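You operate a simulated robot arm through the tools that you are given. There is no shell and no other tool.

You are at the controls of a simulated two-armed robot. One attempt, no reset.

JOB
Put the red can marked "5" from the top of the beige table on the top of the white table and the red can that says "3" on the top of the yellow bench. Put the scrub brush on the top of the beige table away on the top of the low bench. Pick up the empty tube with one hand, pass it to the other hand and put it on the top of the green bench. Take the yellow pad on the top of the white table and put it away on the lower shelf of the green bench. Push the low door shut. Close the soap door. Push the tall door shut. Lift the bin lid open. The order is free. Set down upright: red can, yellow pad.
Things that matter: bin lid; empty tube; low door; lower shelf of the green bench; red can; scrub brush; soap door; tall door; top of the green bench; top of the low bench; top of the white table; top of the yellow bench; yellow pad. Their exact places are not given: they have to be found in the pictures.

It is judged by the outcome, as a careful person would: the job done as asked, and still so three seconds after it is handed in. It fails if anything else is knocked over, pushed out of place, dropped, spilled or broken. Lids that push on must go on centred and level and be pressed home; caps that screw on are set level and turned clockwise until they are tight.

ROBOT AND FRAMES
Two 7-joint arms with two-finger parallel grippers on one trunk, on a base that moves. Base frame: it is fixed to the floor where the robot stands at the start and does not move with it; the origin is under the middle of the robot, x ahead of it, y to its left, z up; the surface under the hand at the start is at about z = 0.78. Lengths are in m, angles in degrees, forces in N, time in s.
The left shoulder is at the start at [0.062, 0.199, 1.054], the right one opposite. With the tool pointing down near the work surface each hand reaches from about 0.3 to 0.72 m from the robot's upright axis, wherever it stands, measured 20 degrees to its own side. Places, roughly: bin lid [0.6, 0.7, 0.9]; empty tube (4x4x11 cm) [0.4, -0.3, 0.8]; low door [3.8, -2.7, 0.4]; lower shelf of the green bench [1.2, -3.2, 0.2]; red can [0.5, 0, 0.75]; scrub brush (8x5x7 cm) [0.5, -0.1, 0.8]; soap door [4.2, -3.1, 1.8]; tall door [3.3, -3, 0.9]; top of the green bench [1.2, -3.2, 0.8]; top of the low bench [4.4, 3, 0.6]; top of the white table [0.5, -1.1, 0.8]; top of the yellow bench [2.7, 4, 0.8]; yellow pad (5x4x6 cm) [0.5, -1.1, 0.8]. Payload 1.57 kg a hand.
Tool frame (each hand has its own): the origin (TCP) lies between the finger pads and is the grasp point; the fingertips stand 0.03 m ahead of it; z points along the fingers, y is the line along which they close. The gripper opens to 0.11 m. The fingers are 0.024 m wide and 0.012 m thick; the gripper's body (0.048 by 0.112 m) begins 0.078 m behind the TCP.
Orientation is that of the tool frame in the base frame, as a unit quaternion [x, y, z, w]. With the fingers straight down and closing along the base's y, the tool's x points along the base's -x, its y along +y and its z along -z.

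CONTROLS
- The arms move only by the tool drive_tool. It takes "left_rows", "right_rows" or both (then of equal length, played together; a hand with none holds still); each is a list of rows, each an object of numbers (a shift or turn left out is 0, a gripper value left out holds the last): "tx", "ty", "tz": the shift along the tool's x, y, z in m; "wx", "wy", "wz": the turn, a rotation vector about the tool's x, y, z in degrees. In form: [{"tx": .., "ty": .., "tz": .., "wx": .., "wy": .., "wz": ..}, ...]. A call has 1 to 20 rows; each row is the pose to reach, as a shift and turn from the pose commanded when the call began, along the tool's axes at that moment. "left_gripper" and "right_gripper" are, for a hand that has rows, the closure, from 0 (fully open) to 1 (shut), set as the call begins (left out, the last holds). Rows are played at 5 a second. More than 0.05 m and 8.6 degrees between two rows, or a gripper value outside its range, and nothing of the call is played. A pose out of reach is approached as far as the arm can. The call stops where the force on the tool passes 40 N (or 10 N more than at its start, if that is more) or the arm is blocked; 0.2 s more then pass. Each finger travels about 0.072 m/s and halts on what it meets, pressing with about 33 N; the grip force reading is that of the motor and also rises with nothing between the fingers. The clock runs only during rows and for 0.2 s after the last one: add rows that repeat a pose to give the fingers time. The reply holds the time, the measured pose of the TCP, the force on the tool along the base axes, the opening and the grip force, in the units named above and with some noise, with the torque about the TCP (base axes, N m) and any sound that the robot's microphone picked up.
- Cameras (640 x 400 px; columns grow to the right, rows downward): "scene" is now at [0.0968, 0.0377, 1.6339]; the picture's right is [0.47, -0.88, 0.00], its down [-0.71, -0.38, -0.59] and it looks along [0.52, 0.28, -0.81] (base axes); focal length 264 px, centre (320, 200). "left" rides on the left gripper at [0.07, -0.016, -0.142] in its tool frame; the picture's right is [0.23, 0.97, 0.00], its down [-0.86, 0.20, -0.48] and it looks along [-0.47, 0.11, 0.88] (tool axes); focal length 222 px, centre (320, 200). "right" rides on the right gripper at [0.07, 0.016, -0.141] in its tool frame; the picture's right is [-0.23, 0.97, 0.00], its down [-0.85, -0.20, -0.48] and it looks along [-0.47, -0.11, 0.88] (tool axes); focal length 222 px, centre (320, 200).
- capture(camera): a new picture of that camera. The clock stands still meanwhile.
- slide_trunk(by): slides the trunk up (or, below 0, down) by that many m; the arms and the scene camera ride with it, the base frame stays. It gives what a move gives, with no picture.
- drive_base(legs): drives the robot by 1 to 6 legs, each [ahead, left, turn to the left] in m, m and degrees, along the robot's own axes; the way and the turn of a leg run together, so that a leg with both is an arc; at most 1.5 m and 180 degrees a leg. The arms and the cameras ride along, it lands a little off, and it stops where it bumps. It gives what a move gives.
- aim_head(pan, tilt): turns the head with the scene camera to pan (to the left, within 86 degrees either way) and tilt (down, from -29 to 69), counted from straight ahead of the robot. It gives what a move gives.
- measure_at(camera, pixels): there is no depth. For up to 12 entries [column, row, z] of the newest picture of that camera ("zoom" is the newest enlarged one), the place [x, y] in the base frame at which the ray of that pixel passes the height z, good to about 0.003 m. The clock stands still meanwhile.
- enlarge(camera, box): a new picture of the part [left, top, right, bottom] of that camera's present view, enlarged. The clock stands still meanwhile.
- sign_off(): hands the job in; it is judged then, once.

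Leave the grippers open and the arms clear of the work at the hand-in unless told otherwise.

The tools are called after "Request:" as a command line: name --argument value ..., lists and objects as JSON in quotes. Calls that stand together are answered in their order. drive_tool: Moves the arms, as the interface text tells. Its arguments: {"type":"object","properties":{"left_rows":{"type":"array"},"left_gripper":{"type":"number"},"right_rows":{"type":"array"},"right_gripper":{"type":"number"}},"required":[]} The other tools are called the same way: slide_trunk (by) moves the trunk up or down; drive_base (legs) drives the base; aim_head (pan, tilt) turns the head that bears the scene camera; capture (camera) takes a picture; measure_at (camera, pixels) gives the place at which the rays of pixels pass given heights; enlarge (camera, box) takes an enlarged picture of a part of a camera's view; sign_off () hands the job in.

At the start:

```text
time: 0.0
left_tcp_pos: [0.4458, 0.458, 1.1488]
left_orientation: [0.0, 1.0, -0.001, 0.0]
left_ft_force: [0.6, -0.4, 0.8]
left_ft_torque: [0.03, 0.02, 0.02]
left_finger_gap: 0.1098
left_grasp_force: 0.1
right_tcp_pos: [0.3084, 0.05, 1.2107]
right_orientation: [0.001, 1.0, -0.001, -0.001]
right_ft_force: [-0.2, 0.0, -0.5]
right_ft_torque: [-0.04, -0.02, -0.02]
right_finger_gap: 0.11
right_grasp_force: 0.0
trunk travel left (down, up): [-0.65, 0.34]
robot x, y, heading: [0.0016, -0.0002, -0.1]
head pan, tilt (commanded): [28.2, 54.0]
```

scene: 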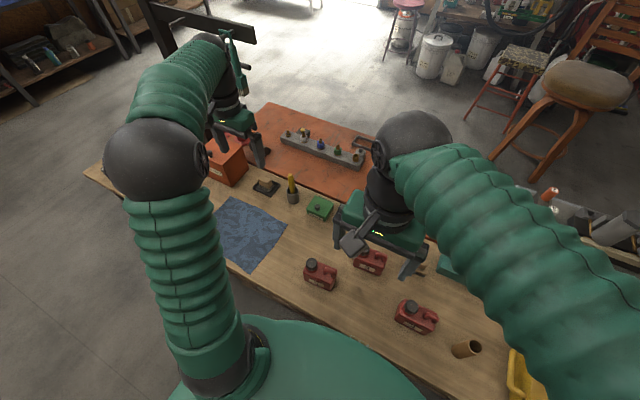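
right: 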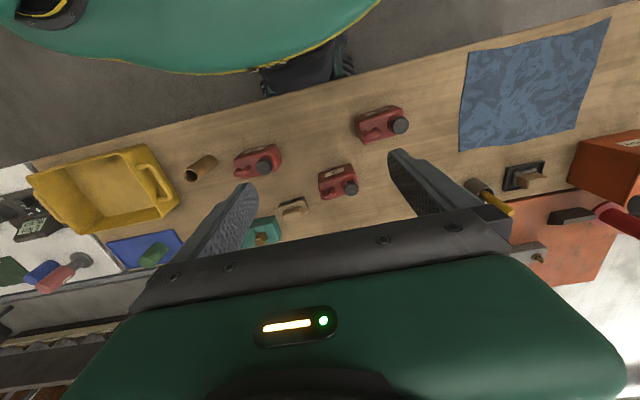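
left: 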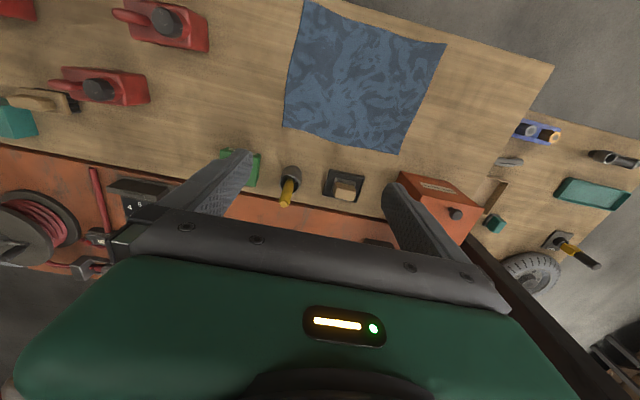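

I see the work table with three red cans, a blue cloth, the tube and a yellow tray. I start by looking around with the head and taking pictures.

Request:
aim_head --pan 0 --tilt 55

Request:
capture --camera "scene"

```text
time: 0.9
left_tcp_pos: [0.4446, 0.4572, 1.1493]
left_orientation: [0.0, 1.0, 0.0, 0.0]
left_ft_force: [0.8, 0.9, 0.2]
left_ft_torque: [0.02, 0.01, 0.01]
left_finger_gap: 0.1103
left_grasp_force: 0.1
right_tcp_pos: [0.3077, 0.0479, 1.2098]
right_orientation: [0.001, 1.0, 0.0, 0.0]
right_ft_force: [-0.5, -0.1, -0.8]
right_ft_torque: [0.01, 0.01, 0.02]
right_finger_gap: 0.11
right_grasp_force: 0.0
trunk travel left (down, up): [-0.65, 0.34]
robot x, y, heading: [-0.0006, -0.004, -0.1]
head pan, tilt (commanded): [0.0, 55.0]
```

```text
taken
```

scene: 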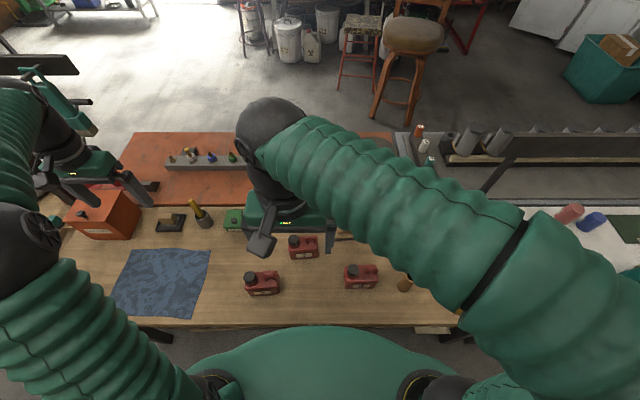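

The right arm blocks part of the view. I look further to the right, then ahead at low tilt, to learn the room.

Request:
aim_head --pan -60 --tilt 40

Request:
capture --camera "scene"

Request:
aim_head --pan -30 --tilt 15

Request:
capture --camera "scene"

Request:
aim_head --pan 50 --tilt 15

Request:
capture --camera "scene"

Request:
aim_head --pan 50 --tilt 50

Request:
capture --camera "scene"

Request:
aim_head --pan -85 --tilt 20

Request:
capture --camera "scene"

```text
time: 2.2
left_tcp_pos: [0.4451, 0.4579, 1.15]
left_orientation: [0.0, 1.0, 0.0, 0.001]
left_ft_force: [-0.2, -0.2, 0.0]
left_ft_torque: [0.02, -0.02, 0.03]
left_finger_gap: 0.1099
left_grasp_force: 0.2
right_tcp_pos: [0.3073, 0.0479, 1.2098]
right_orientation: [0.001, 1.0, 0.0, 0.0]
right_ft_force: [0.7, -0.2, -0.3]
right_ft_torque: [0.0, -0.03, 0.03]
right_finger_gap: 0.11
right_grasp_force: 0.1
trunk travel left (down, up): [-0.65, 0.34]
robot x, y, heading: [0.0017, -0.0008, 0.3]
head pan, tilt (commanded): [-60.0, 40.0]
```

```text
taken
```

scene: 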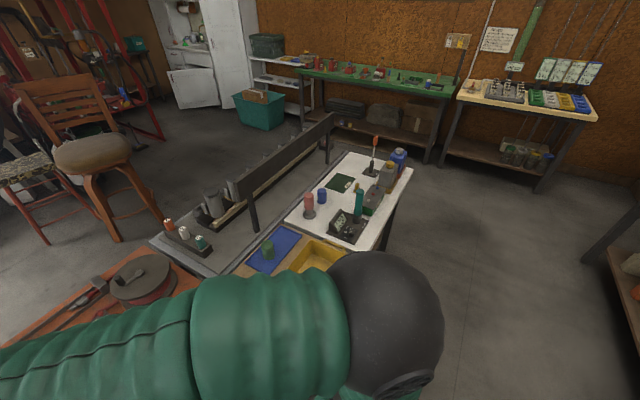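

```text
time: 3.2
left_tcp_pos: [0.4442, 0.4566, 1.15]
left_orientation: [0.0, 1.0, 0.0, 0.0]
left_ft_force: [-0.5, 0.0, -0.6]
left_ft_torque: [-0.01, -0.02, 0.02]
left_finger_gap: 0.1099
left_grasp_force: 0.2
right_tcp_pos: [0.3063, 0.0487, 1.2101]
right_orientation: [-0.001, 1.0, 0.0, 0.0]
right_ft_force: [-0.6, 0.8, -0.4]
right_ft_torque: [0.02, -0.02, 0.02]
right_finger_gap: 0.11
right_grasp_force: 0.0
trunk travel left (down, up): [-0.65, 0.34]
robot x, y, heading: [-0.0018, -0.0006, -0.2]
head pan, tilt (commanded): [-30.0, 15.0]
```

```text
taken
```

scene: 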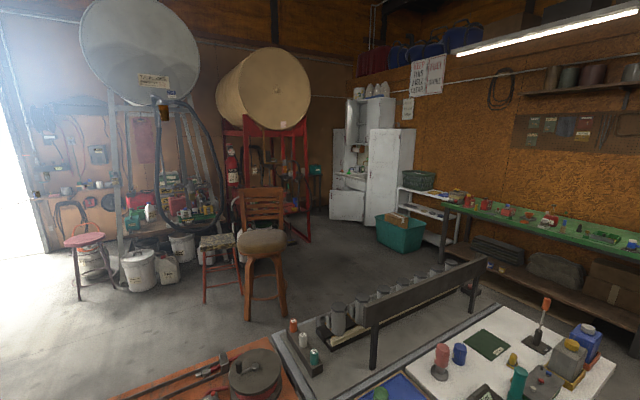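

```text
time: 4.7
left_tcp_pos: [0.4452, 0.4567, 1.1506]
left_orientation: [0.001, 1.0, 0.0, 0.0]
left_ft_force: [0.4, -0.7, -0.4]
left_ft_torque: [0.0, 0.04, -0.01]
left_finger_gap: 0.11
left_grasp_force: 0.1
right_tcp_pos: [0.3074, 0.0492, 1.2105]
right_orientation: [0.0, 1.0, 0.0, 0.0]
right_ft_force: [0.5, -0.1, -0.4]
right_ft_torque: [-0.01, 0.0, 0.0]
right_finger_gap: 0.1101
right_grasp_force: 0.1
trunk travel left (down, up): [-0.65, 0.34]
robot x, y, heading: [-0.0032, 0.0012, -0.2]
head pan, tilt (commanded): [50.0, 15.0]
```

```text
taken
```

scene: 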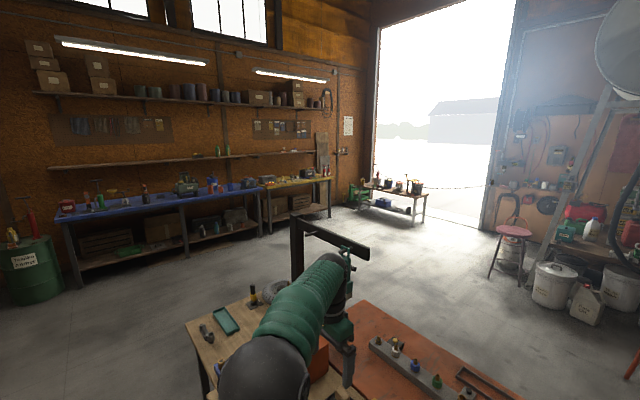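

```text
time: 5.7
left_tcp_pos: [0.4452, 0.4574, 1.1504]
left_orientation: [0.0, 1.0, 0.0, 0.0]
left_ft_force: [0.3, 0.1, 0.2]
left_ft_torque: [0.04, 0.0, 0.03]
left_finger_gap: 0.1101
left_grasp_force: 0.0
right_tcp_pos: [0.3079, 0.0486, 1.2097]
right_orientation: [0.0, 1.0, -0.001, 0.0]
right_ft_force: [-0.2, -0.5, 0.0]
right_ft_torque: [0.02, -0.03, 0.02]
right_finger_gap: 0.1102
right_grasp_force: 0.0
trunk travel left (down, up): [-0.65, 0.34]
robot x, y, heading: [0.0002, 0.0003, -0.2]
head pan, tilt (commanded): [50.0, 50.0]
```

```text
taken
```

scene: 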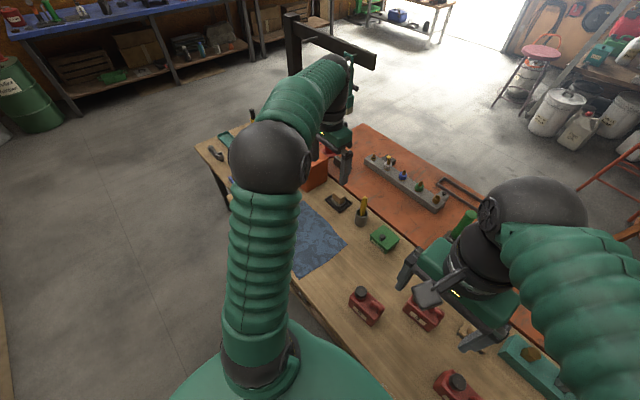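

```text
time: 7.9
left_tcp_pos: [0.4451, 0.457, 1.1499]
left_orientation: [0.0, 1.0, 0.0, -0.001]
left_ft_force: [0.3, -0.6, -0.7]
left_ft_torque: [-0.01, 0.02, 0.02]
left_finger_gap: 0.1099
left_grasp_force: 0.0
right_tcp_pos: [0.3088, 0.0493, 1.2099]
right_orientation: [0.0, 1.0, 0.0, 0.0]
right_ft_force: [0.3, 0.2, 0.2]
right_ft_torque: [0.0, 0.02, -0.01]
right_finger_gap: 0.1102
right_grasp_force: 0.2
trunk travel left (down, up): [-0.65, 0.34]
robot x, y, heading: [0.0016, -0.0002, 0.2]
head pan, tilt (commanded): [-85.0, 20.0]
```

```text
taken
```

scene: 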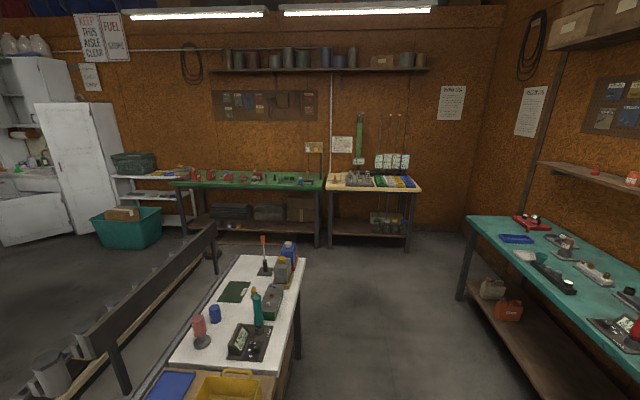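

I have the room layout. Now I take a close look at the table from the right hand's camera and the left hand's camera, to read the can labels and find the brush, tube and bin.

Request:
enlarge --camera "right" --box '[180, 80, 440, 260]'

Request:
enlarge --camera "left" --box '[220, 120, 640, 300]'

Request:
aim_head --pan 10 --tilt 60

Request:
enlarge --camera "scene" --box '[160, 180, 480, 380]'

```text
2.22 times, centred on (310, 170) of right
```

zoom: 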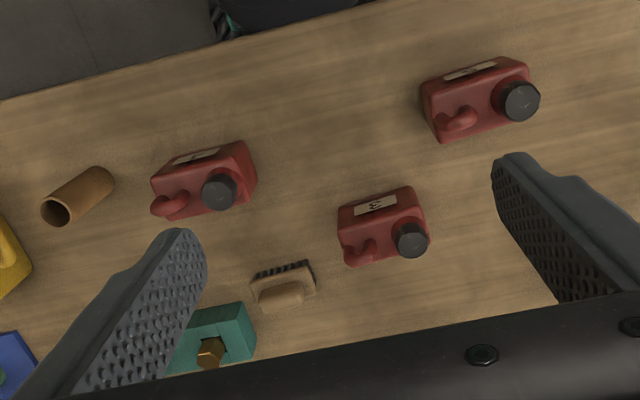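

```text
1.52 times, centred on (430, 210) of left
```

zoom: 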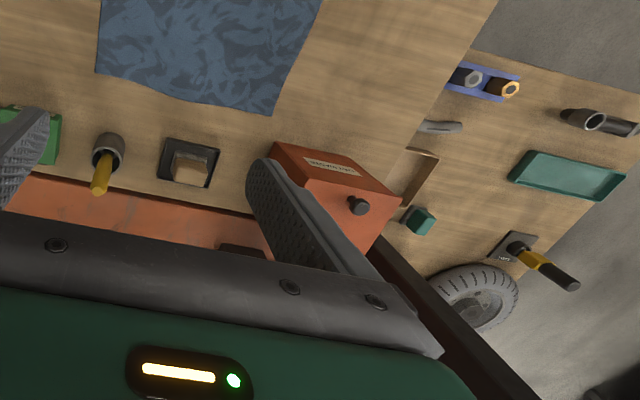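

```text
time: 9.6
left_tcp_pos: [0.4442, 0.4584, 1.1507]
left_orientation: [0.0, 1.0, -0.001, 0.0]
left_ft_force: [0.3, 0.2, -0.1]
left_ft_torque: [0.03, -0.03, 0.03]
left_finger_gap: 0.1101
left_grasp_force: 0.1
right_tcp_pos: [0.3077, 0.0481, 1.2103]
right_orientation: [0.0, 1.0, 0.0, 0.0]
right_ft_force: [-0.1, 0.0, 0.5]
right_ft_torque: [-0.04, -0.03, -0.01]
right_finger_gap: 0.1098
right_grasp_force: 0.0
trunk travel left (down, up): [-0.65, 0.34]
robot x, y, heading: [-0.0001, 0.0016, 0.2]
head pan, tilt (commanded): [10.0, 60.0]
```

```text
2.00 times, centred on (320, 280) of scene
```

zoom: 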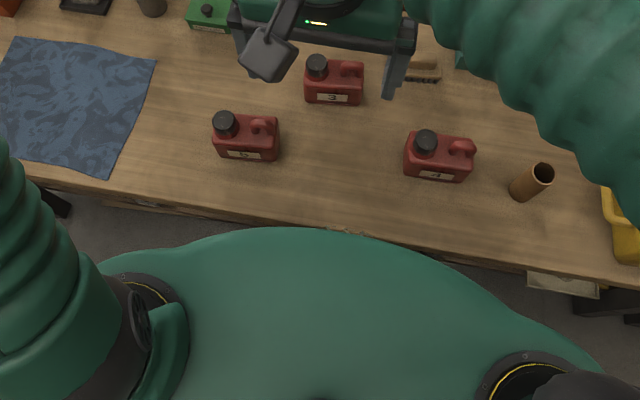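

Three red cans carry labels on their robot side. I zoom in on each label (cans near pixel (283,348), (327,320), (380,357) of the scene view).

Request:
enlarge --camera "scene" --box '[255, 225, 311, 265]'

Request:
enlarge --camera "scene" --box '[300, 205, 356, 240]'

Request:
enlarge --camera "scene" --box '[352, 240, 408, 275]'

```text
10.00 times, centred on (283, 245) of scene
```

zoom: 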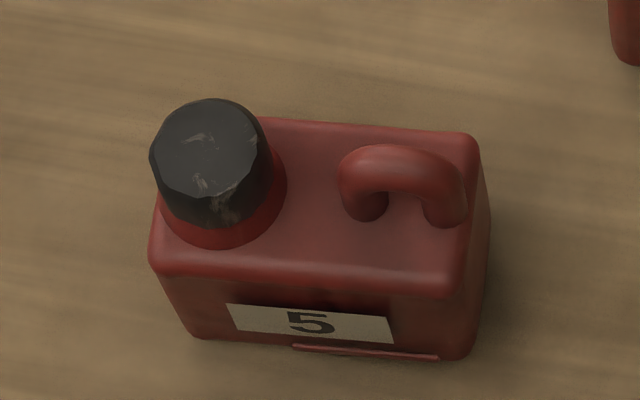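

```text
11.43 times, centred on (328, 222) of scene
```

zoom: 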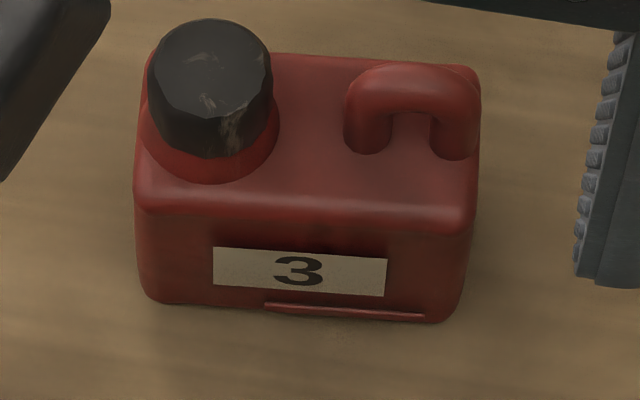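

```text
11.43 times, centred on (380, 258) of scene
```

zoom: 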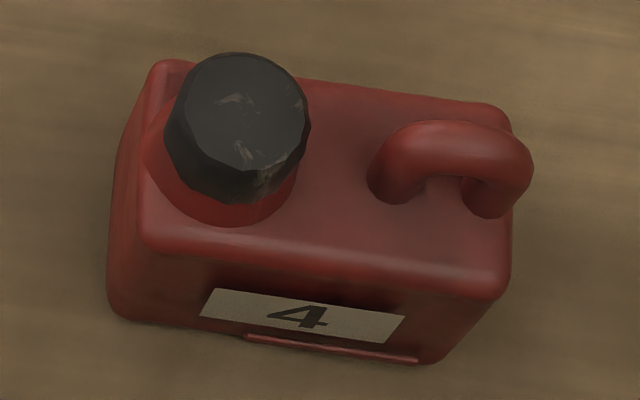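

Can 5 is the left near one, can 3 the middle far one; can 4 stays. I take fresh pictures to measure the table height by comparing two views of the same point.

Request:
capture --camera "scene"

Request:
capture --camera "right"

Request:
capture --camera "left"

```text
taken
```

scene: 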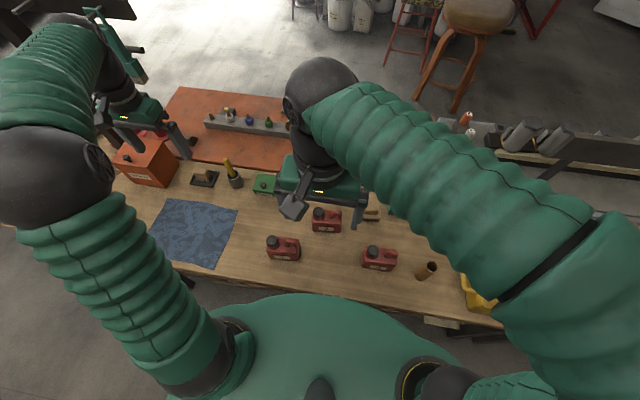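

```text
taken
```

right: 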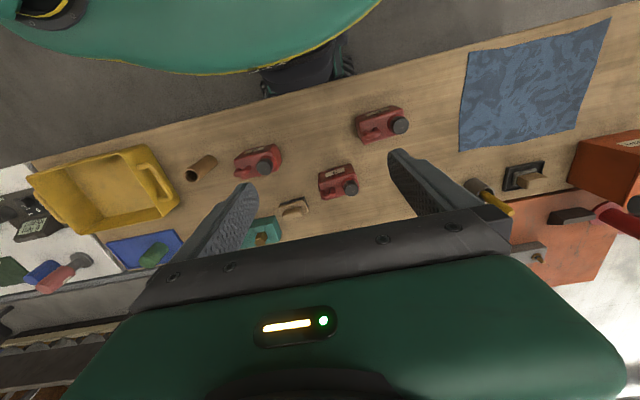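

```text
taken
```

left: 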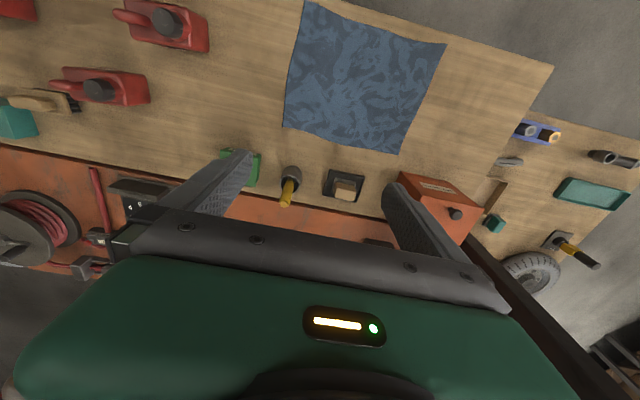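

I compare the blue cloth's right corners in all three views at several heights: scene (238,208) and (217,268); left hand (284,124), (307,2); right hand (458,148).

Request:
measure_at --camera "scene" --pixels '[[238, 208, 0.7], [238, 208, 0.74], [238, 208, 0.78], [217, 268, 0.7], [217, 268, 0.74], [217, 268, 0.78]]'

Request:
measure_at --camera "left" --pixels '[[284, 124, 0.7], [284, 124, 0.74], [284, 124, 0.78], [307, 2, 0.7], [307, 2, 0.74], [307, 2, 0.78]]'

Request:
measure_at --camera "right" --pixels '[[458, 148, 0.7], [458, 148, 0.74], [458, 148, 0.78], [470, 50, 0.7], [470, 50, 0.74], [470, 50, 0.78]]'

```text
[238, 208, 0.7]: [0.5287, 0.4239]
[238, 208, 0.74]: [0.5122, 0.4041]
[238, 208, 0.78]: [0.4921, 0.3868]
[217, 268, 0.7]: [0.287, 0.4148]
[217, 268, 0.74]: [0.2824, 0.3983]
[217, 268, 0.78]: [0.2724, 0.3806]
```

```text
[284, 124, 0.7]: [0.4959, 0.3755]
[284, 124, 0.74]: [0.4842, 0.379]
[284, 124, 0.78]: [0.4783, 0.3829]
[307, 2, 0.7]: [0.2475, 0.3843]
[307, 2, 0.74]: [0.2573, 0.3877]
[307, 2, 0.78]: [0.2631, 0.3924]
```

```text
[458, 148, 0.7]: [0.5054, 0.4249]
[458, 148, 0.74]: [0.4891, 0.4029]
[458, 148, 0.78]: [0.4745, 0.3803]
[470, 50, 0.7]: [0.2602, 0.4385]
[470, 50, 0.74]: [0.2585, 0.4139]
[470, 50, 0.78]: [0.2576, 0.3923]
```

The table top is at about z = 0.78. Next I look closely at the orange box on the left (probably the bin) from the left hand's camera near (430,200).

Request:
enlarge --camera "left" --box '[370, 150, 530, 250]'

Request:
aim_head --pan 55 --tilt 45

Request:
capture --camera "scene"

Request:
enlarge --camera "scene" --box '[240, 80, 440, 205]'

```text
4.00 times, centred on (450, 200) of left
```

zoom: 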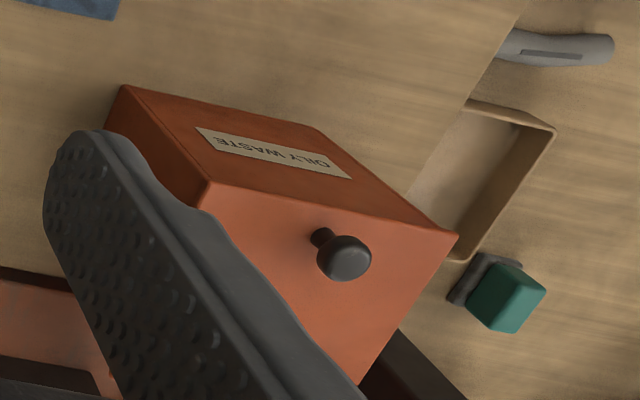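

```text
time: 10.7
left_tcp_pos: [0.4458, 0.4581, 1.1502]
left_orientation: [0.001, 1.0, 0.0, 0.001]
left_ft_force: [-0.7, 0.2, -0.2]
left_ft_torque: [0.01, 0.03, -0.02]
left_finger_gap: 0.1101
left_grasp_force: 0.0
right_tcp_pos: [0.3067, 0.0487, 1.2097]
right_orientation: [0.0, 1.0, 0.0, 0.0]
right_ft_force: [-0.5, -0.4, 0.5]
right_ft_torque: [-0.03, 0.0, 0.0]
right_finger_gap: 0.1102
right_grasp_force: 0.0
trunk travel left (down, up): [-0.65, 0.34]
robot x, y, heading: [0.0009, -0.0038, 0.2]
head pan, tilt (commanded): [55.0, 45.0]
```

```text
taken
```

scene: 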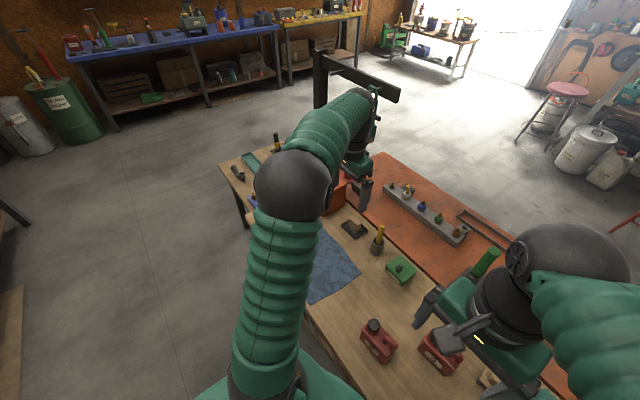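

```text
3.20 times, centred on (340, 142) of scene
```

zoom: 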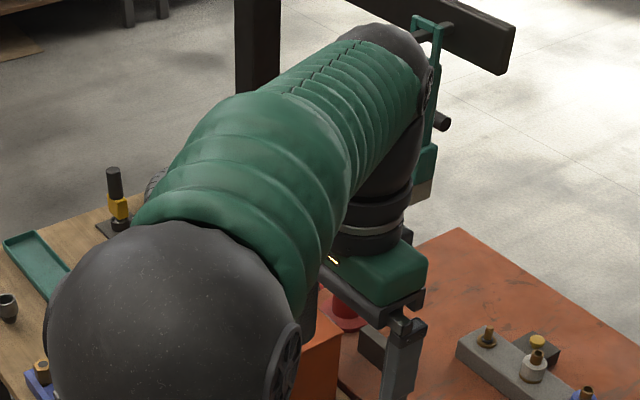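

The orange "OILY WASTE" box with a dark knob is the bin. The left arm hides it, so I pull the left hand back toward the robot and up a little, then look again.

Request:
drive_tool --left_rows '[{"tx": 0.03, "ty": -0.025, "tz": -0.01}, {"tx": 0.06, "ty": -0.05, "tz": -0.02}, {"tx": 0.09, "ty": -0.075, "tz": -0.03}, {"tx": 0.12, "ty": -0.1, "tz": -0.04}, {"tx": 0.15, "ty": -0.12, "tz": -0.05}]'

Request:
aim_head --pan 45 --tilt 45

Request:
capture --camera "scene"

Request:
capture --camera "left"

```text
time: 11.9
left_tcp_pos: [0.2923, 0.3361, 1.2023]
left_orientation: [0.0, 1.0, 0.0, 0.001]
left_ft_force: [-0.7, -0.6, 0.2]
left_ft_torque: [0.02, -0.03, 0.01]
left_finger_gap: 0.1099
left_grasp_force: 0.1
right_tcp_pos: [0.3059, 0.0482, 1.2109]
right_orientation: [0.0, 1.0, 0.0, 0.0]
right_ft_force: [-0.8, 0.0, 0.3]
right_ft_torque: [0.0, -0.08, 0.01]
right_finger_gap: 0.11
right_grasp_force: 0.0
trunk travel left (down, up): [-0.65, 0.34]
robot x, y, heading: [0.0018, -0.0025, -0.0]
head pan, tilt (commanded): [55.0, 45.0]
```

```text
time: 12.6
left_tcp_pos: [0.2944, 0.3368, 1.1994]
left_orientation: [0.0, 1.0, -0.001, 0.0]
left_ft_force: [-1.1, -0.1, -1.1]
left_ft_torque: [0.0, 0.01, -0.01]
left_finger_gap: 0.1103
left_grasp_force: 0.1
right_tcp_pos: [0.3078, 0.0494, 1.21]
right_orientation: [0.0, 1.0, 0.0, 0.0]
right_ft_force: [0.2, 0.3, -0.4]
right_ft_torque: [0.01, 0.01, 0.01]
right_finger_gap: 0.11
right_grasp_force: 0.1
trunk travel left (down, up): [-0.65, 0.34]
robot x, y, heading: [-0.0011, -0.0001, -0.0]
head pan, tilt (commanded): [45.0, 45.0]
```

```text
taken
```

scene: 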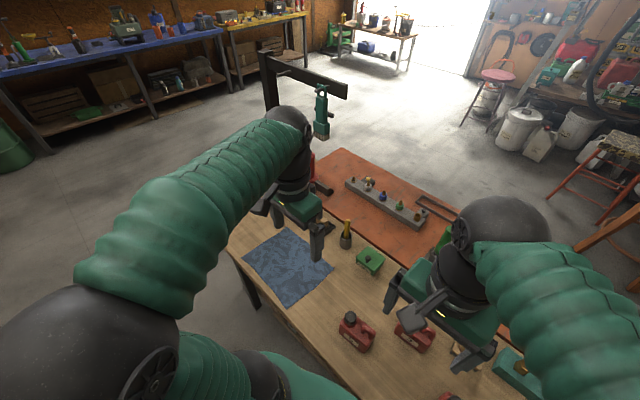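

```text
taken
```

left: 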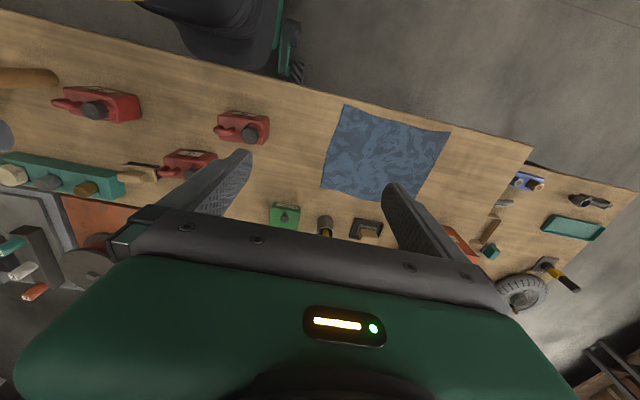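

The arm still hides the bin from the head. I drive the base 0.45 m to its left so the bin is ahead of the robot, with both hands high and drawn in.

Request:
drive_base --legs '[[0, 0.45, 0]]'

Request:
aim_head --pan 15 --tilt 45

Request:
capture --camera "scene"

Request:
capture --camera "left"

```text
time: 15.4
left_tcp_pos: [0.2936, 0.78, 1.2035]
left_orientation: [-0.001, 1.0, 0.004, -0.001]
left_ft_force: [-0.5, -0.2, 0.2]
left_ft_torque: [-0.01, -0.01, -0.03]
left_finger_gap: 0.11
left_grasp_force: 0.0
right_tcp_pos: [0.3063, 0.4917, 1.2102]
right_orientation: [0.0, 1.0, 0.003, 0.0]
right_ft_force: [0.3, -0.4, 1.2]
right_ft_torque: [-0.03, 0.0, -0.01]
right_finger_gap: 0.11
right_grasp_force: 0.0
trunk travel left (down, up): [-0.65, 0.34]
robot x, y, heading: [0.0029, 0.4531, 0.1]
head pan, tilt (commanded): [45.0, 45.0]
```

```text
time: 16.3
left_tcp_pos: [0.2941, 0.7854, 1.2019]
left_orientation: [0.0, 1.0, 0.002, 0.0]
left_ft_force: [0.9, -0.9, 0.8]
left_ft_torque: [0.02, 0.0, -0.03]
left_finger_gap: 0.1101
left_grasp_force: 0.1
right_tcp_pos: [0.3071, 0.4984, 1.2088]
right_orientation: [0.0, 1.0, 0.001, 0.0]
right_ft_force: [-0.4, -0.3, -0.2]
right_ft_torque: [-0.01, 0.02, -0.02]
right_finger_gap: 0.1101
right_grasp_force: 0.1
trunk travel left (down, up): [-0.65, 0.34]
robot x, y, heading: [-0.0012, 0.451, 0.1]
head pan, tilt (commanded): [15.0, 45.0]
```

```text
taken
```

scene: 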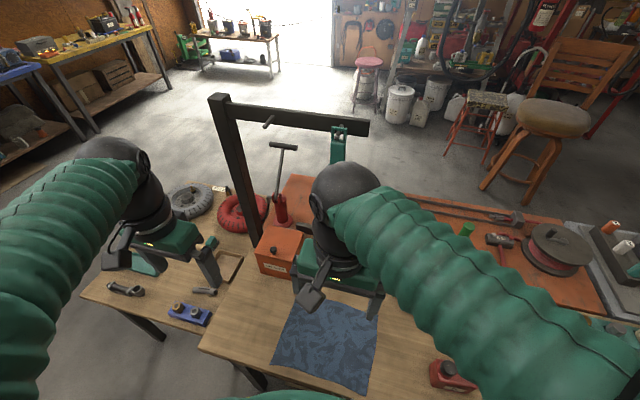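

```text
taken
```

left: 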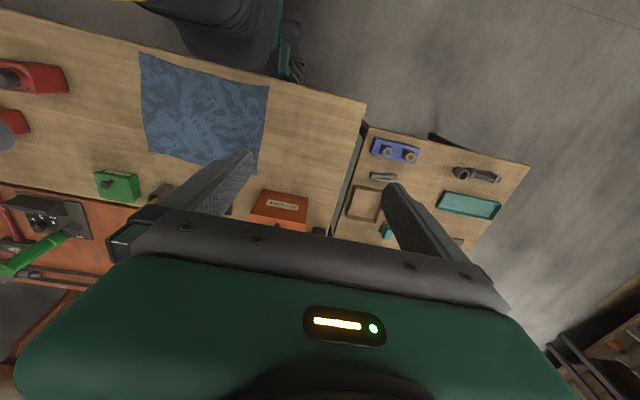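

Now the bin is visible around (280,250) in the scene picture. I enlarge it.

Request:
enlarge --camera "scene" --box '[200, 190, 340, 290]'

Request:
enlarge --camera "scene" --box '[190, 80, 390, 205]'

```text
4.00 times, centred on (270, 240) of scene
```

zoom: 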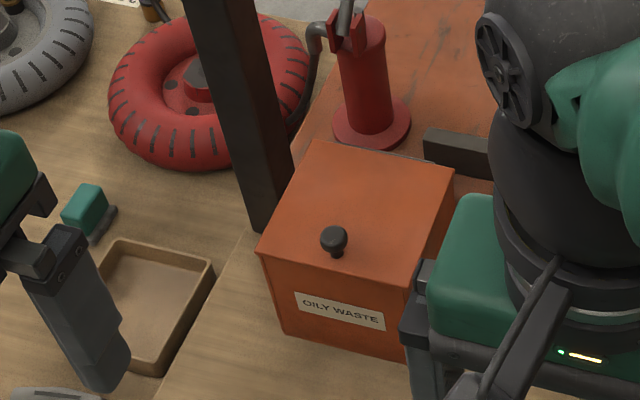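

```text
3.20 times, centred on (290, 142) of scene
```

zoom: 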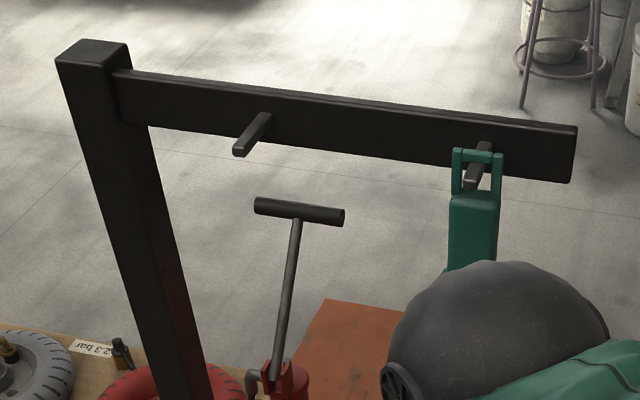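

I measure the bin's corners in this zoom... the newest zoom is the post, so I take the bin zoom again first and then measure it: knob (333,240), lid corners, base corners.

Request:
enlarge --camera "scene" --box '[200, 190, 340, 290]'

Request:
measure_at --camera "zoom" --pixels '[[283, 335, 0.78], [405, 362, 0.78], [258, 252, 0.88], [258, 252, 0.92], [415, 287, 0.88], [415, 287, 0.92], [455, 170, 0.9], [316, 140, 0.9], [333, 240, 0.93], [337, 255, 0.9], [258, 232, 0.78]]'

Request:
enlarge --camera "left" --box '[220, 160, 340, 235]'

```text
4.00 times, centred on (270, 240) of scene
```

zoom: 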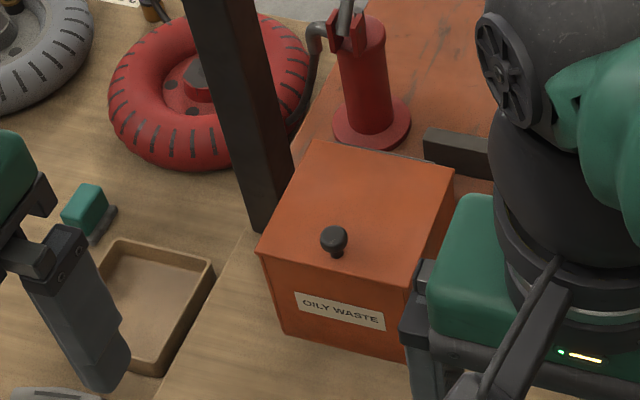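

```text
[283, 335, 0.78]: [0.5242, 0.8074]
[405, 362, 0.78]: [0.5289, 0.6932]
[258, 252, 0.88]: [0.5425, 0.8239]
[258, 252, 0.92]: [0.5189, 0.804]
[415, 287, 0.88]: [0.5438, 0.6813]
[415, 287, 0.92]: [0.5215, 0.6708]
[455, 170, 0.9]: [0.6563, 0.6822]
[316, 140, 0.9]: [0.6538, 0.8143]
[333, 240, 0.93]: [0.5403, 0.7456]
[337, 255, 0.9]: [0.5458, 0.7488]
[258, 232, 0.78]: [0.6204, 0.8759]
```

```text
5.33 times, centred on (280, 198) of left
```

zoom: 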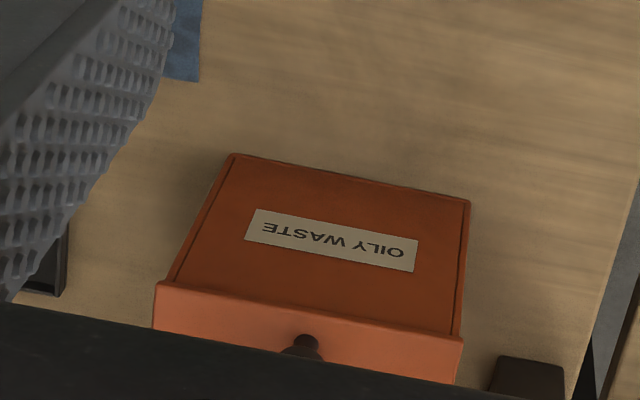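

I measure the same corners with the left camera's zoom to fix the lid height: base front corners (232,155), (470,203); lid front corners (155,284), (463,340); knob (303,342).

Request:
measure_at --camera "zoom" --pixels '[[232, 155, 0.78], [470, 203, 0.78], [155, 284, 0.88], [155, 284, 0.9], [155, 284, 0.92], [463, 340, 0.88], [463, 340, 0.9], [463, 340, 0.92], [303, 342, 0.93], [303, 342, 0.91]]'

```text
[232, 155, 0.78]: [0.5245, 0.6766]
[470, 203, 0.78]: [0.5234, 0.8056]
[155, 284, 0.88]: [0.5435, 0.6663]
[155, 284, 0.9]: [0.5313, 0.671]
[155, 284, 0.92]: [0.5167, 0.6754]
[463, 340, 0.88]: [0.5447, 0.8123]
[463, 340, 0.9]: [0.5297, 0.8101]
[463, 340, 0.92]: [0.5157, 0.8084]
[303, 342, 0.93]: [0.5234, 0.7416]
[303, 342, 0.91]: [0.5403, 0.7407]
```

The lid top is at z ≈ 0.91, its front edge at x ≈ 0.522, knob at about (0.540, 0.744). Before moving I check the post and crossbar height: I take a scene picture again and measure rays through the post top (220,97) and bar end (367,128).

Request:
capture --camera "scene"

Request:
measure_at --camera "scene" --pixels '[[220, 97, 1.2], [220, 97, 1.3], [220, 97, 1.4], [367, 128, 1.2], [367, 128, 1.3], [367, 128, 1.4], [262, 262, 0.78], [254, 100, 1.3], [268, 120, 1.3], [268, 120, 1.25]]'

```text
taken
```

scene: 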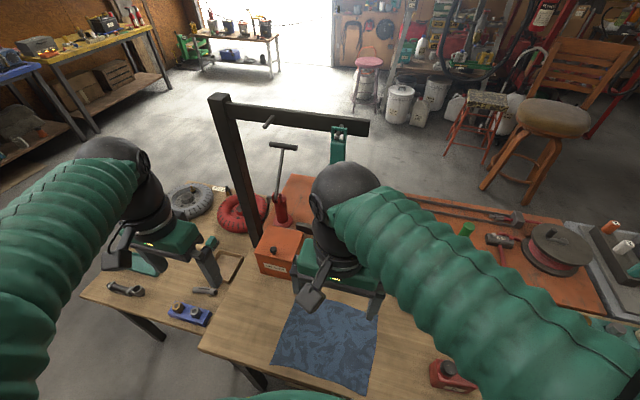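

```text
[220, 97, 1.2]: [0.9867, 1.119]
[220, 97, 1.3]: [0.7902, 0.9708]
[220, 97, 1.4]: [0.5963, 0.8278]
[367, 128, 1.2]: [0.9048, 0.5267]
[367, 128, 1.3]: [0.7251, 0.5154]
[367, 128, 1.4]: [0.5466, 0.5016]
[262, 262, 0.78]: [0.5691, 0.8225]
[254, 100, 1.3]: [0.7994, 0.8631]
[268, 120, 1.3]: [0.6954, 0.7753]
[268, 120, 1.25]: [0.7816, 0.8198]
```

The crossbar hangs at about z 1.26–1.34 above and behind the bin. The lid hinges at the back, so the best way is to grasp the knob from the right side with the fingers pointing left (+y) and turn the hand with the lid. I check what stands to the right of the bin using the right hand's camera.

Request:
capture --camera "right"

```text
taken
```

right: 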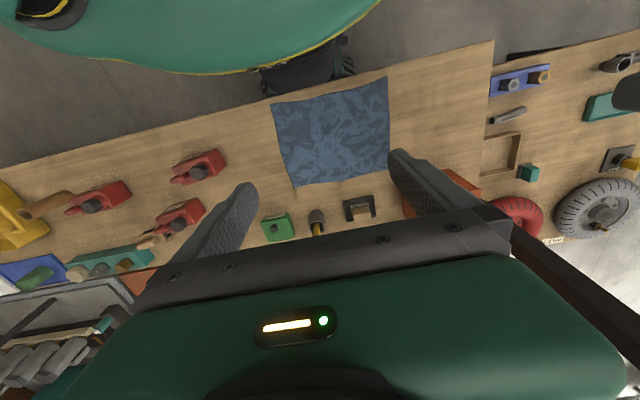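

Request:
enlarge --camera "right" --box '[250, 170, 410, 260]'

Request:
measure_at --camera "right" --pixels '[[344, 200, 0.79], [373, 212, 0.79], [308, 216, 0.78], [317, 210, 0.82], [318, 236, 0.9], [262, 222, 0.79], [293, 230, 0.79], [325, 219, 0.78]]'

```text
4.00 times, centred on (330, 215) of right
```

zoom: 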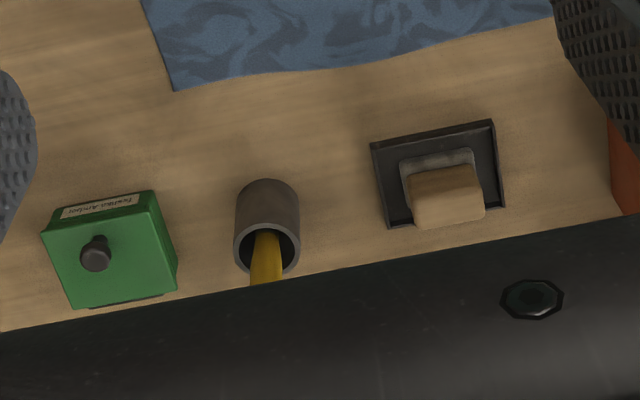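

```text
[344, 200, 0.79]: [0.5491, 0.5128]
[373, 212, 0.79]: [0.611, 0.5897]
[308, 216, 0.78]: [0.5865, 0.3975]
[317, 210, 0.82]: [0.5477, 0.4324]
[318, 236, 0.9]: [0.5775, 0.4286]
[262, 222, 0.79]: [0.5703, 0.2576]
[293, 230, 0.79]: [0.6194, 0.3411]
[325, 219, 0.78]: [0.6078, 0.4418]
```

To the right of the bin stand a tray with a block and a pot with a brush, so I use the left hand: fingers pitched 45° forward-down, closing along y, approaching the knob from the robot side. I go to a stand-off point about 8 cm short of the knob.

Request:
drive_tool --left_rows '[{"tx": -0.03, "ty": -0.007, "tz": 0.034, "wy": -7.5}, {"tx": -0.06, "ty": -0.014, "tz": 0.068, "wy": -15}, {"tx": -0.09, "ty": -0.021, "tz": 0.102, "wy": -22.5}, {"tx": -0.12, "ty": -0.028, "tz": 0.136, "wy": -30}, {"tx": -0.15, "ty": -0.035, "tz": 0.17, "wy": -37.5}, {"tx": -0.177, "ty": -0.041, "tz": 0.204, "wy": -45}, {"tx": -0.177, "ty": -0.041, "tz": 0.204, "wy": -45}]'

Request:
capture --camera "left"

Request:
capture --camera "scene"

```text
time: 17.9
left_tcp_pos: [0.471, 0.7491, 0.997]
left_orientation: [0.0, 0.924, 0.001, 0.383]
left_ft_force: [0.4, -0.7, 0.2]
left_ft_torque: [0.02, -0.01, 0.0]
left_finger_gap: 0.1102
left_grasp_force: 0.0
right_tcp_pos: [0.3061, 0.4998, 1.2089]
right_orientation: [-0.001, 1.0, 0.0, 0.0]
right_ft_force: [-0.1, -0.6, -0.5]
right_ft_torque: [0.02, -0.02, 0.0]
right_finger_gap: 0.11
right_grasp_force: 0.0
trunk travel left (down, up): [-0.65, 0.34]
robot x, y, heading: [0.0023, 0.4501, 0.2]
head pan, tilt (commanded): [15.0, 45.0]
```

```text
taken
```

left: 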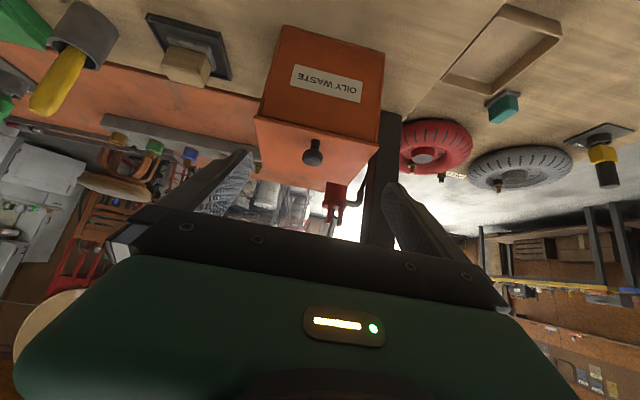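

```text
taken
```

scene: 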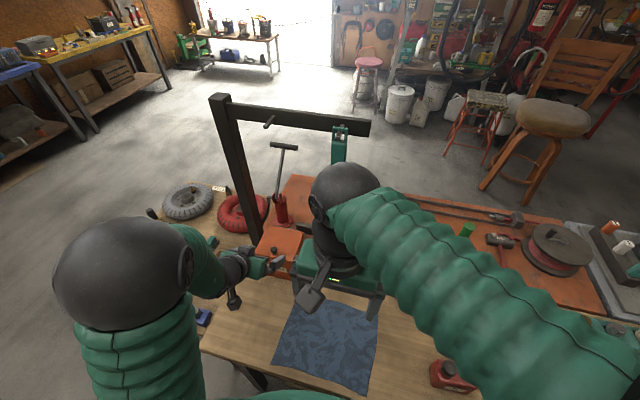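

The hand is at the stand-off. I zoom on the knob in the left camera and measure: knob head near (313,155), lid front corners near (255,118) and (379,148).

Request:
enlarge --camera "left" --box '[240, 100, 400, 200]'

Request:
enlarge --camera "scene" --box '[230, 215, 320, 285]'

Request:
measure_at --camera "left" --pixels '[[313, 152, 0.93], [313, 152, 0.925], [255, 118, 0.91], [255, 118, 0.9], [379, 147, 0.91], [379, 147, 0.9], [316, 140, 0.92]]'

```text
4.00 times, centred on (320, 150) of left
```

zoom: 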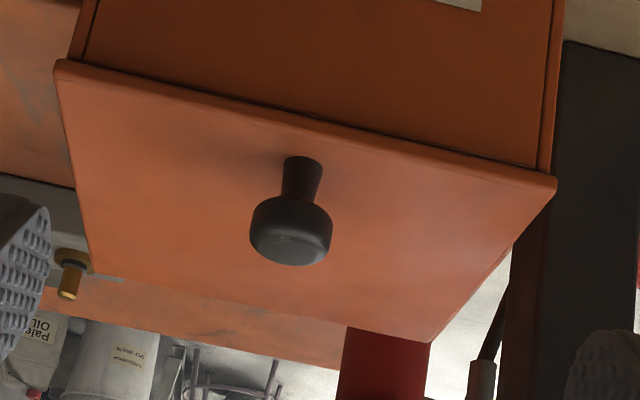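

```text
5.71 times, centred on (275, 250) of scene
```

zoom: 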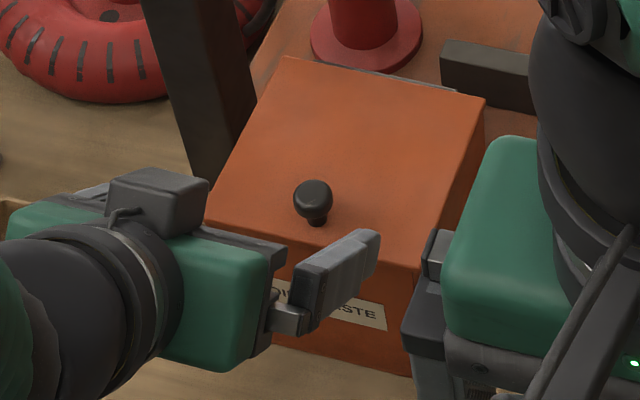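

```text
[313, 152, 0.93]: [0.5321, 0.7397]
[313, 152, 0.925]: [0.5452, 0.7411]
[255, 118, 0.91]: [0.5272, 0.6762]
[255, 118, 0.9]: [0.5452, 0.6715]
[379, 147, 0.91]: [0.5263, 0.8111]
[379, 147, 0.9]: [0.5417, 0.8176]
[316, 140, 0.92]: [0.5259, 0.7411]
```

I measure the knob in the newest scene zoom: head centre (313,195), neck foot (318,224).

Request:
measure_at --camera "zoom" --pixels '[[313, 195, 0.93], [313, 195, 0.94], [313, 195, 0.945], [318, 224, 0.91], [318, 224, 0.905]]'

Request:
measure_at --camera "left" --pixels '[[312.5, 157, 0.93], [312.5, 157, 0.935], [312.5, 157, 0.94], [315.7, 140, 0.91], [315.7, 140, 0.915]]'

```text
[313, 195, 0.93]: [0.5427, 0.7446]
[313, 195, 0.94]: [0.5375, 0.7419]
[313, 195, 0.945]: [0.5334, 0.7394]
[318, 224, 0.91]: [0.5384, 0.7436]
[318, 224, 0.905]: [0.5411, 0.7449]
```

```text
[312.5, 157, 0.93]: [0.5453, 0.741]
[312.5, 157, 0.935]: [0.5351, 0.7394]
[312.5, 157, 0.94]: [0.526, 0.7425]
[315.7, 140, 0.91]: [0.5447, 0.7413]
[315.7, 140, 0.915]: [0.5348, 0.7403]
```

Knob head at about (0.541, 0.742, 0.932). I advance 7.75 cm along the fingers with small corrections, then close on the knob.

Request:
drive_tool --left_rows '[{"tx": -0.0015, "ty": -0.0035, "tz": 0.035}, {"tx": -0.0035, "ty": -0.007, "tz": 0.065}, {"tx": -0.0035, "ty": -0.007, "tz": 0.0775}, {"tx": -0.0035, "ty": -0.007, "tz": 0.0775}]'

Request:
enlarge --camera "left" --box '[200, 80, 440, 230]'

Request:
enlarge --camera "scene" --box '[230, 215, 320, 285]'

```text
time: 18.9
left_tcp_pos: [0.5285, 0.7405, 0.9467]
left_orientation: [0.0, 0.924, 0.0, 0.384]
left_ft_force: [-4.3, -0.9, 9.3]
left_ft_torque: [-0.55, 0.01, -0.18]
left_finger_gap: 0.11
left_grasp_force: 0.0
right_tcp_pos: [0.3065, 0.4995, 1.2099]
right_orientation: [-0.001, 1.0, 0.0, 0.0]
right_ft_force: [1.0, 0.7, -0.8]
right_ft_torque: [0.03, 0.03, -0.01]
right_finger_gap: 0.1099
right_grasp_force: 0.1
trunk travel left (down, up): [-0.65, 0.34]
robot x, y, heading: [-0.0021, 0.4501, 0.0]
head pan, tilt (commanded): [15.0, 45.0]
```

```text
2.67 times, centred on (320, 155) of left
```

zoom: 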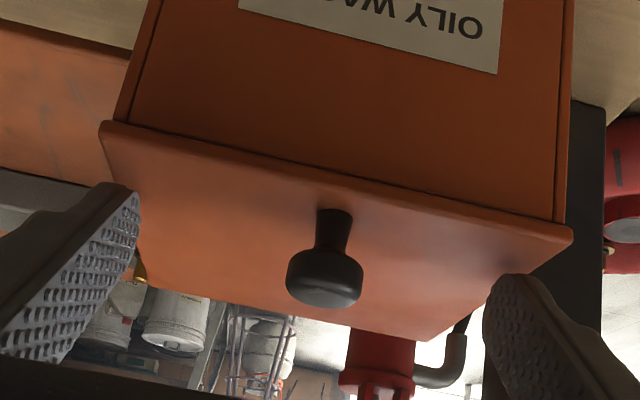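

```text
5.71 times, centred on (275, 250) of scene
```

zoom: 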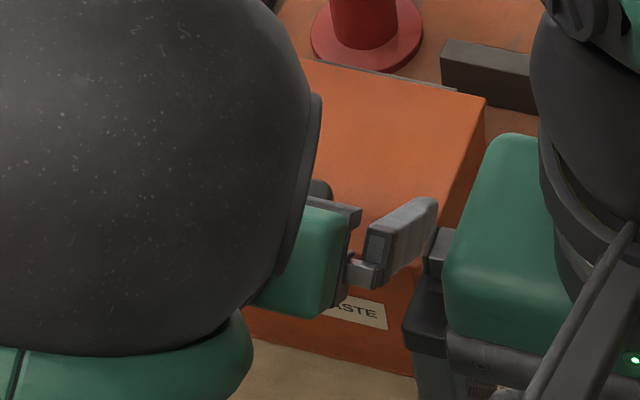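

The force shows 9 N upward at the right fingertip: it just touches the lid (lid ≈ 0.917). I raise the hand 5 mm, then close on the knob.

Request:
drive_tool --left_rows '[{"tx": -0.0035, "tz": -0.0035}, {"tx": -0.0035, "tz": -0.0035}]'

Request:
drive_tool --left_gripper 1 --left_rows '[{"tx": 0}, {"tx": 0}, {"tx": 0}, {"tx": 0}, {"tx": 0}]'

Request:
enlarge --camera "left" --box '[200, 80, 440, 230]'

```text
time: 19.5
left_tcp_pos: [0.5278, 0.7416, 0.9499]
left_orientation: [0.0, 0.924, 0.0, 0.383]
left_ft_force: [0.3, 0.7, -0.3]
left_ft_torque: [0.03, 0.0, -0.02]
left_finger_gap: 0.1098
left_grasp_force: 0.1
right_tcp_pos: [0.3065, 0.5014, 1.2108]
right_orientation: [-0.001, 1.0, 0.001, 0.0]
right_ft_force: [-0.3, 0.2, 0.4]
right_ft_torque: [0.01, 0.04, 0.02]
right_finger_gap: 0.1102
right_grasp_force: 0.1
trunk travel left (down, up): [-0.65, 0.34]
robot x, y, heading: [0.0009, 0.452, 0.1]
head pan, tilt (commanded): [15.0, 45.0]
```

```text
time: 20.7
left_tcp_pos: [0.5277, 0.742, 0.9498]
left_orientation: [-0.001, 0.924, 0.0, 0.383]
left_ft_force: [-0.8, 2.7, 1.4]
left_ft_torque: [0.06, -0.03, 0.04]
left_finger_gap: 0.0209
left_grasp_force: 34.4
right_tcp_pos: [0.3058, 0.4998, 1.2092]
right_orientation: [-0.001, 1.0, -0.001, -0.001]
right_ft_force: [-0.1, 0.1, 0.3]
right_ft_torque: [0.06, 0.01, 0.0]
right_finger_gap: 0.1098
right_grasp_force: 0.1
trunk travel left (down, up): [-0.65, 0.34]
robot x, y, heading: [-0.0032, 0.4567, -0.1]
head pan, tilt (commanded): [15.0, 45.0]
```

```text
2.67 times, centred on (320, 155) of left
```

zoom: 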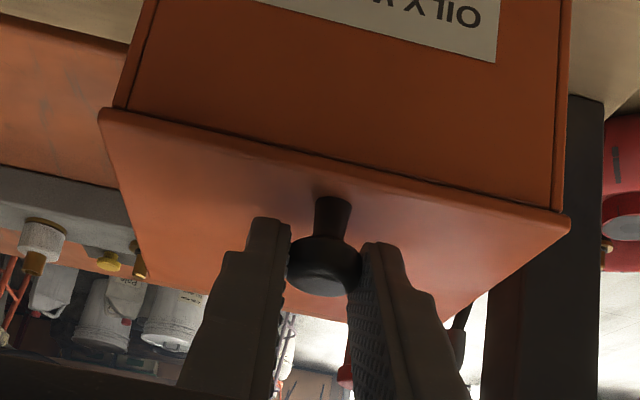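

The knob is gripped (gap 0.021, 34 N). I lift along the hinge arc to about 30° and read the forces.

Request:
drive_tool --left_rows '[{"tx": -0.0088, "tz": -0.0052}, {"tx": -0.0181, "tz": -0.0095}, {"tx": -0.0276, "tz": -0.0129}, {"tx": -0.0375, "tz": -0.0156}, {"tx": -0.0475, "tz": -0.0174}, {"tx": -0.0576, "tz": -0.0183}, {"tx": -0.0576, "tz": -0.0183}]'

Request:
capture --camera "scene"

Request:
enlarge --camera "left" --box '[200, 80, 440, 230]'

```text
time: 22.3
left_tcp_pos: [0.5568, 0.7413, 1.0033]
left_orientation: [-0.002, 0.924, 0.001, 0.383]
left_ft_force: [-7.2, 2.6, -4.4]
left_ft_torque: [-0.01, 1.09, 0.01]
left_finger_gap: 0.0211
left_grasp_force: 34.6
right_tcp_pos: [0.3066, 0.5007, 1.2101]
right_orientation: [0.0, 1.0, 0.0, 0.0]
right_ft_force: [-0.5, -0.6, -0.1]
right_ft_torque: [0.02, 0.01, 0.0]
right_finger_gap: 0.1103
right_grasp_force: 0.1
trunk travel left (down, up): [-0.65, 0.34]
robot x, y, heading: [-0.0004, 0.4516, -0.1]
head pan, tilt (commanded): [15.0, 45.0]
```

```text
taken
```

scene: 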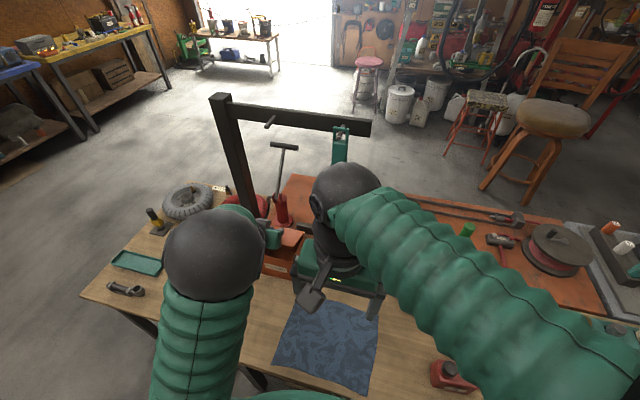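

```text
2.67 times, centred on (320, 155) of left
```

zoom: 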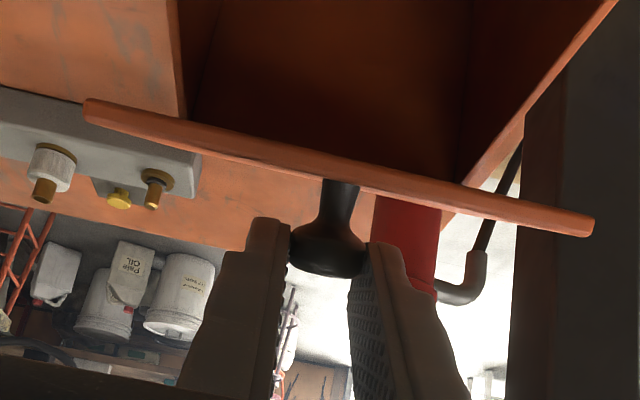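

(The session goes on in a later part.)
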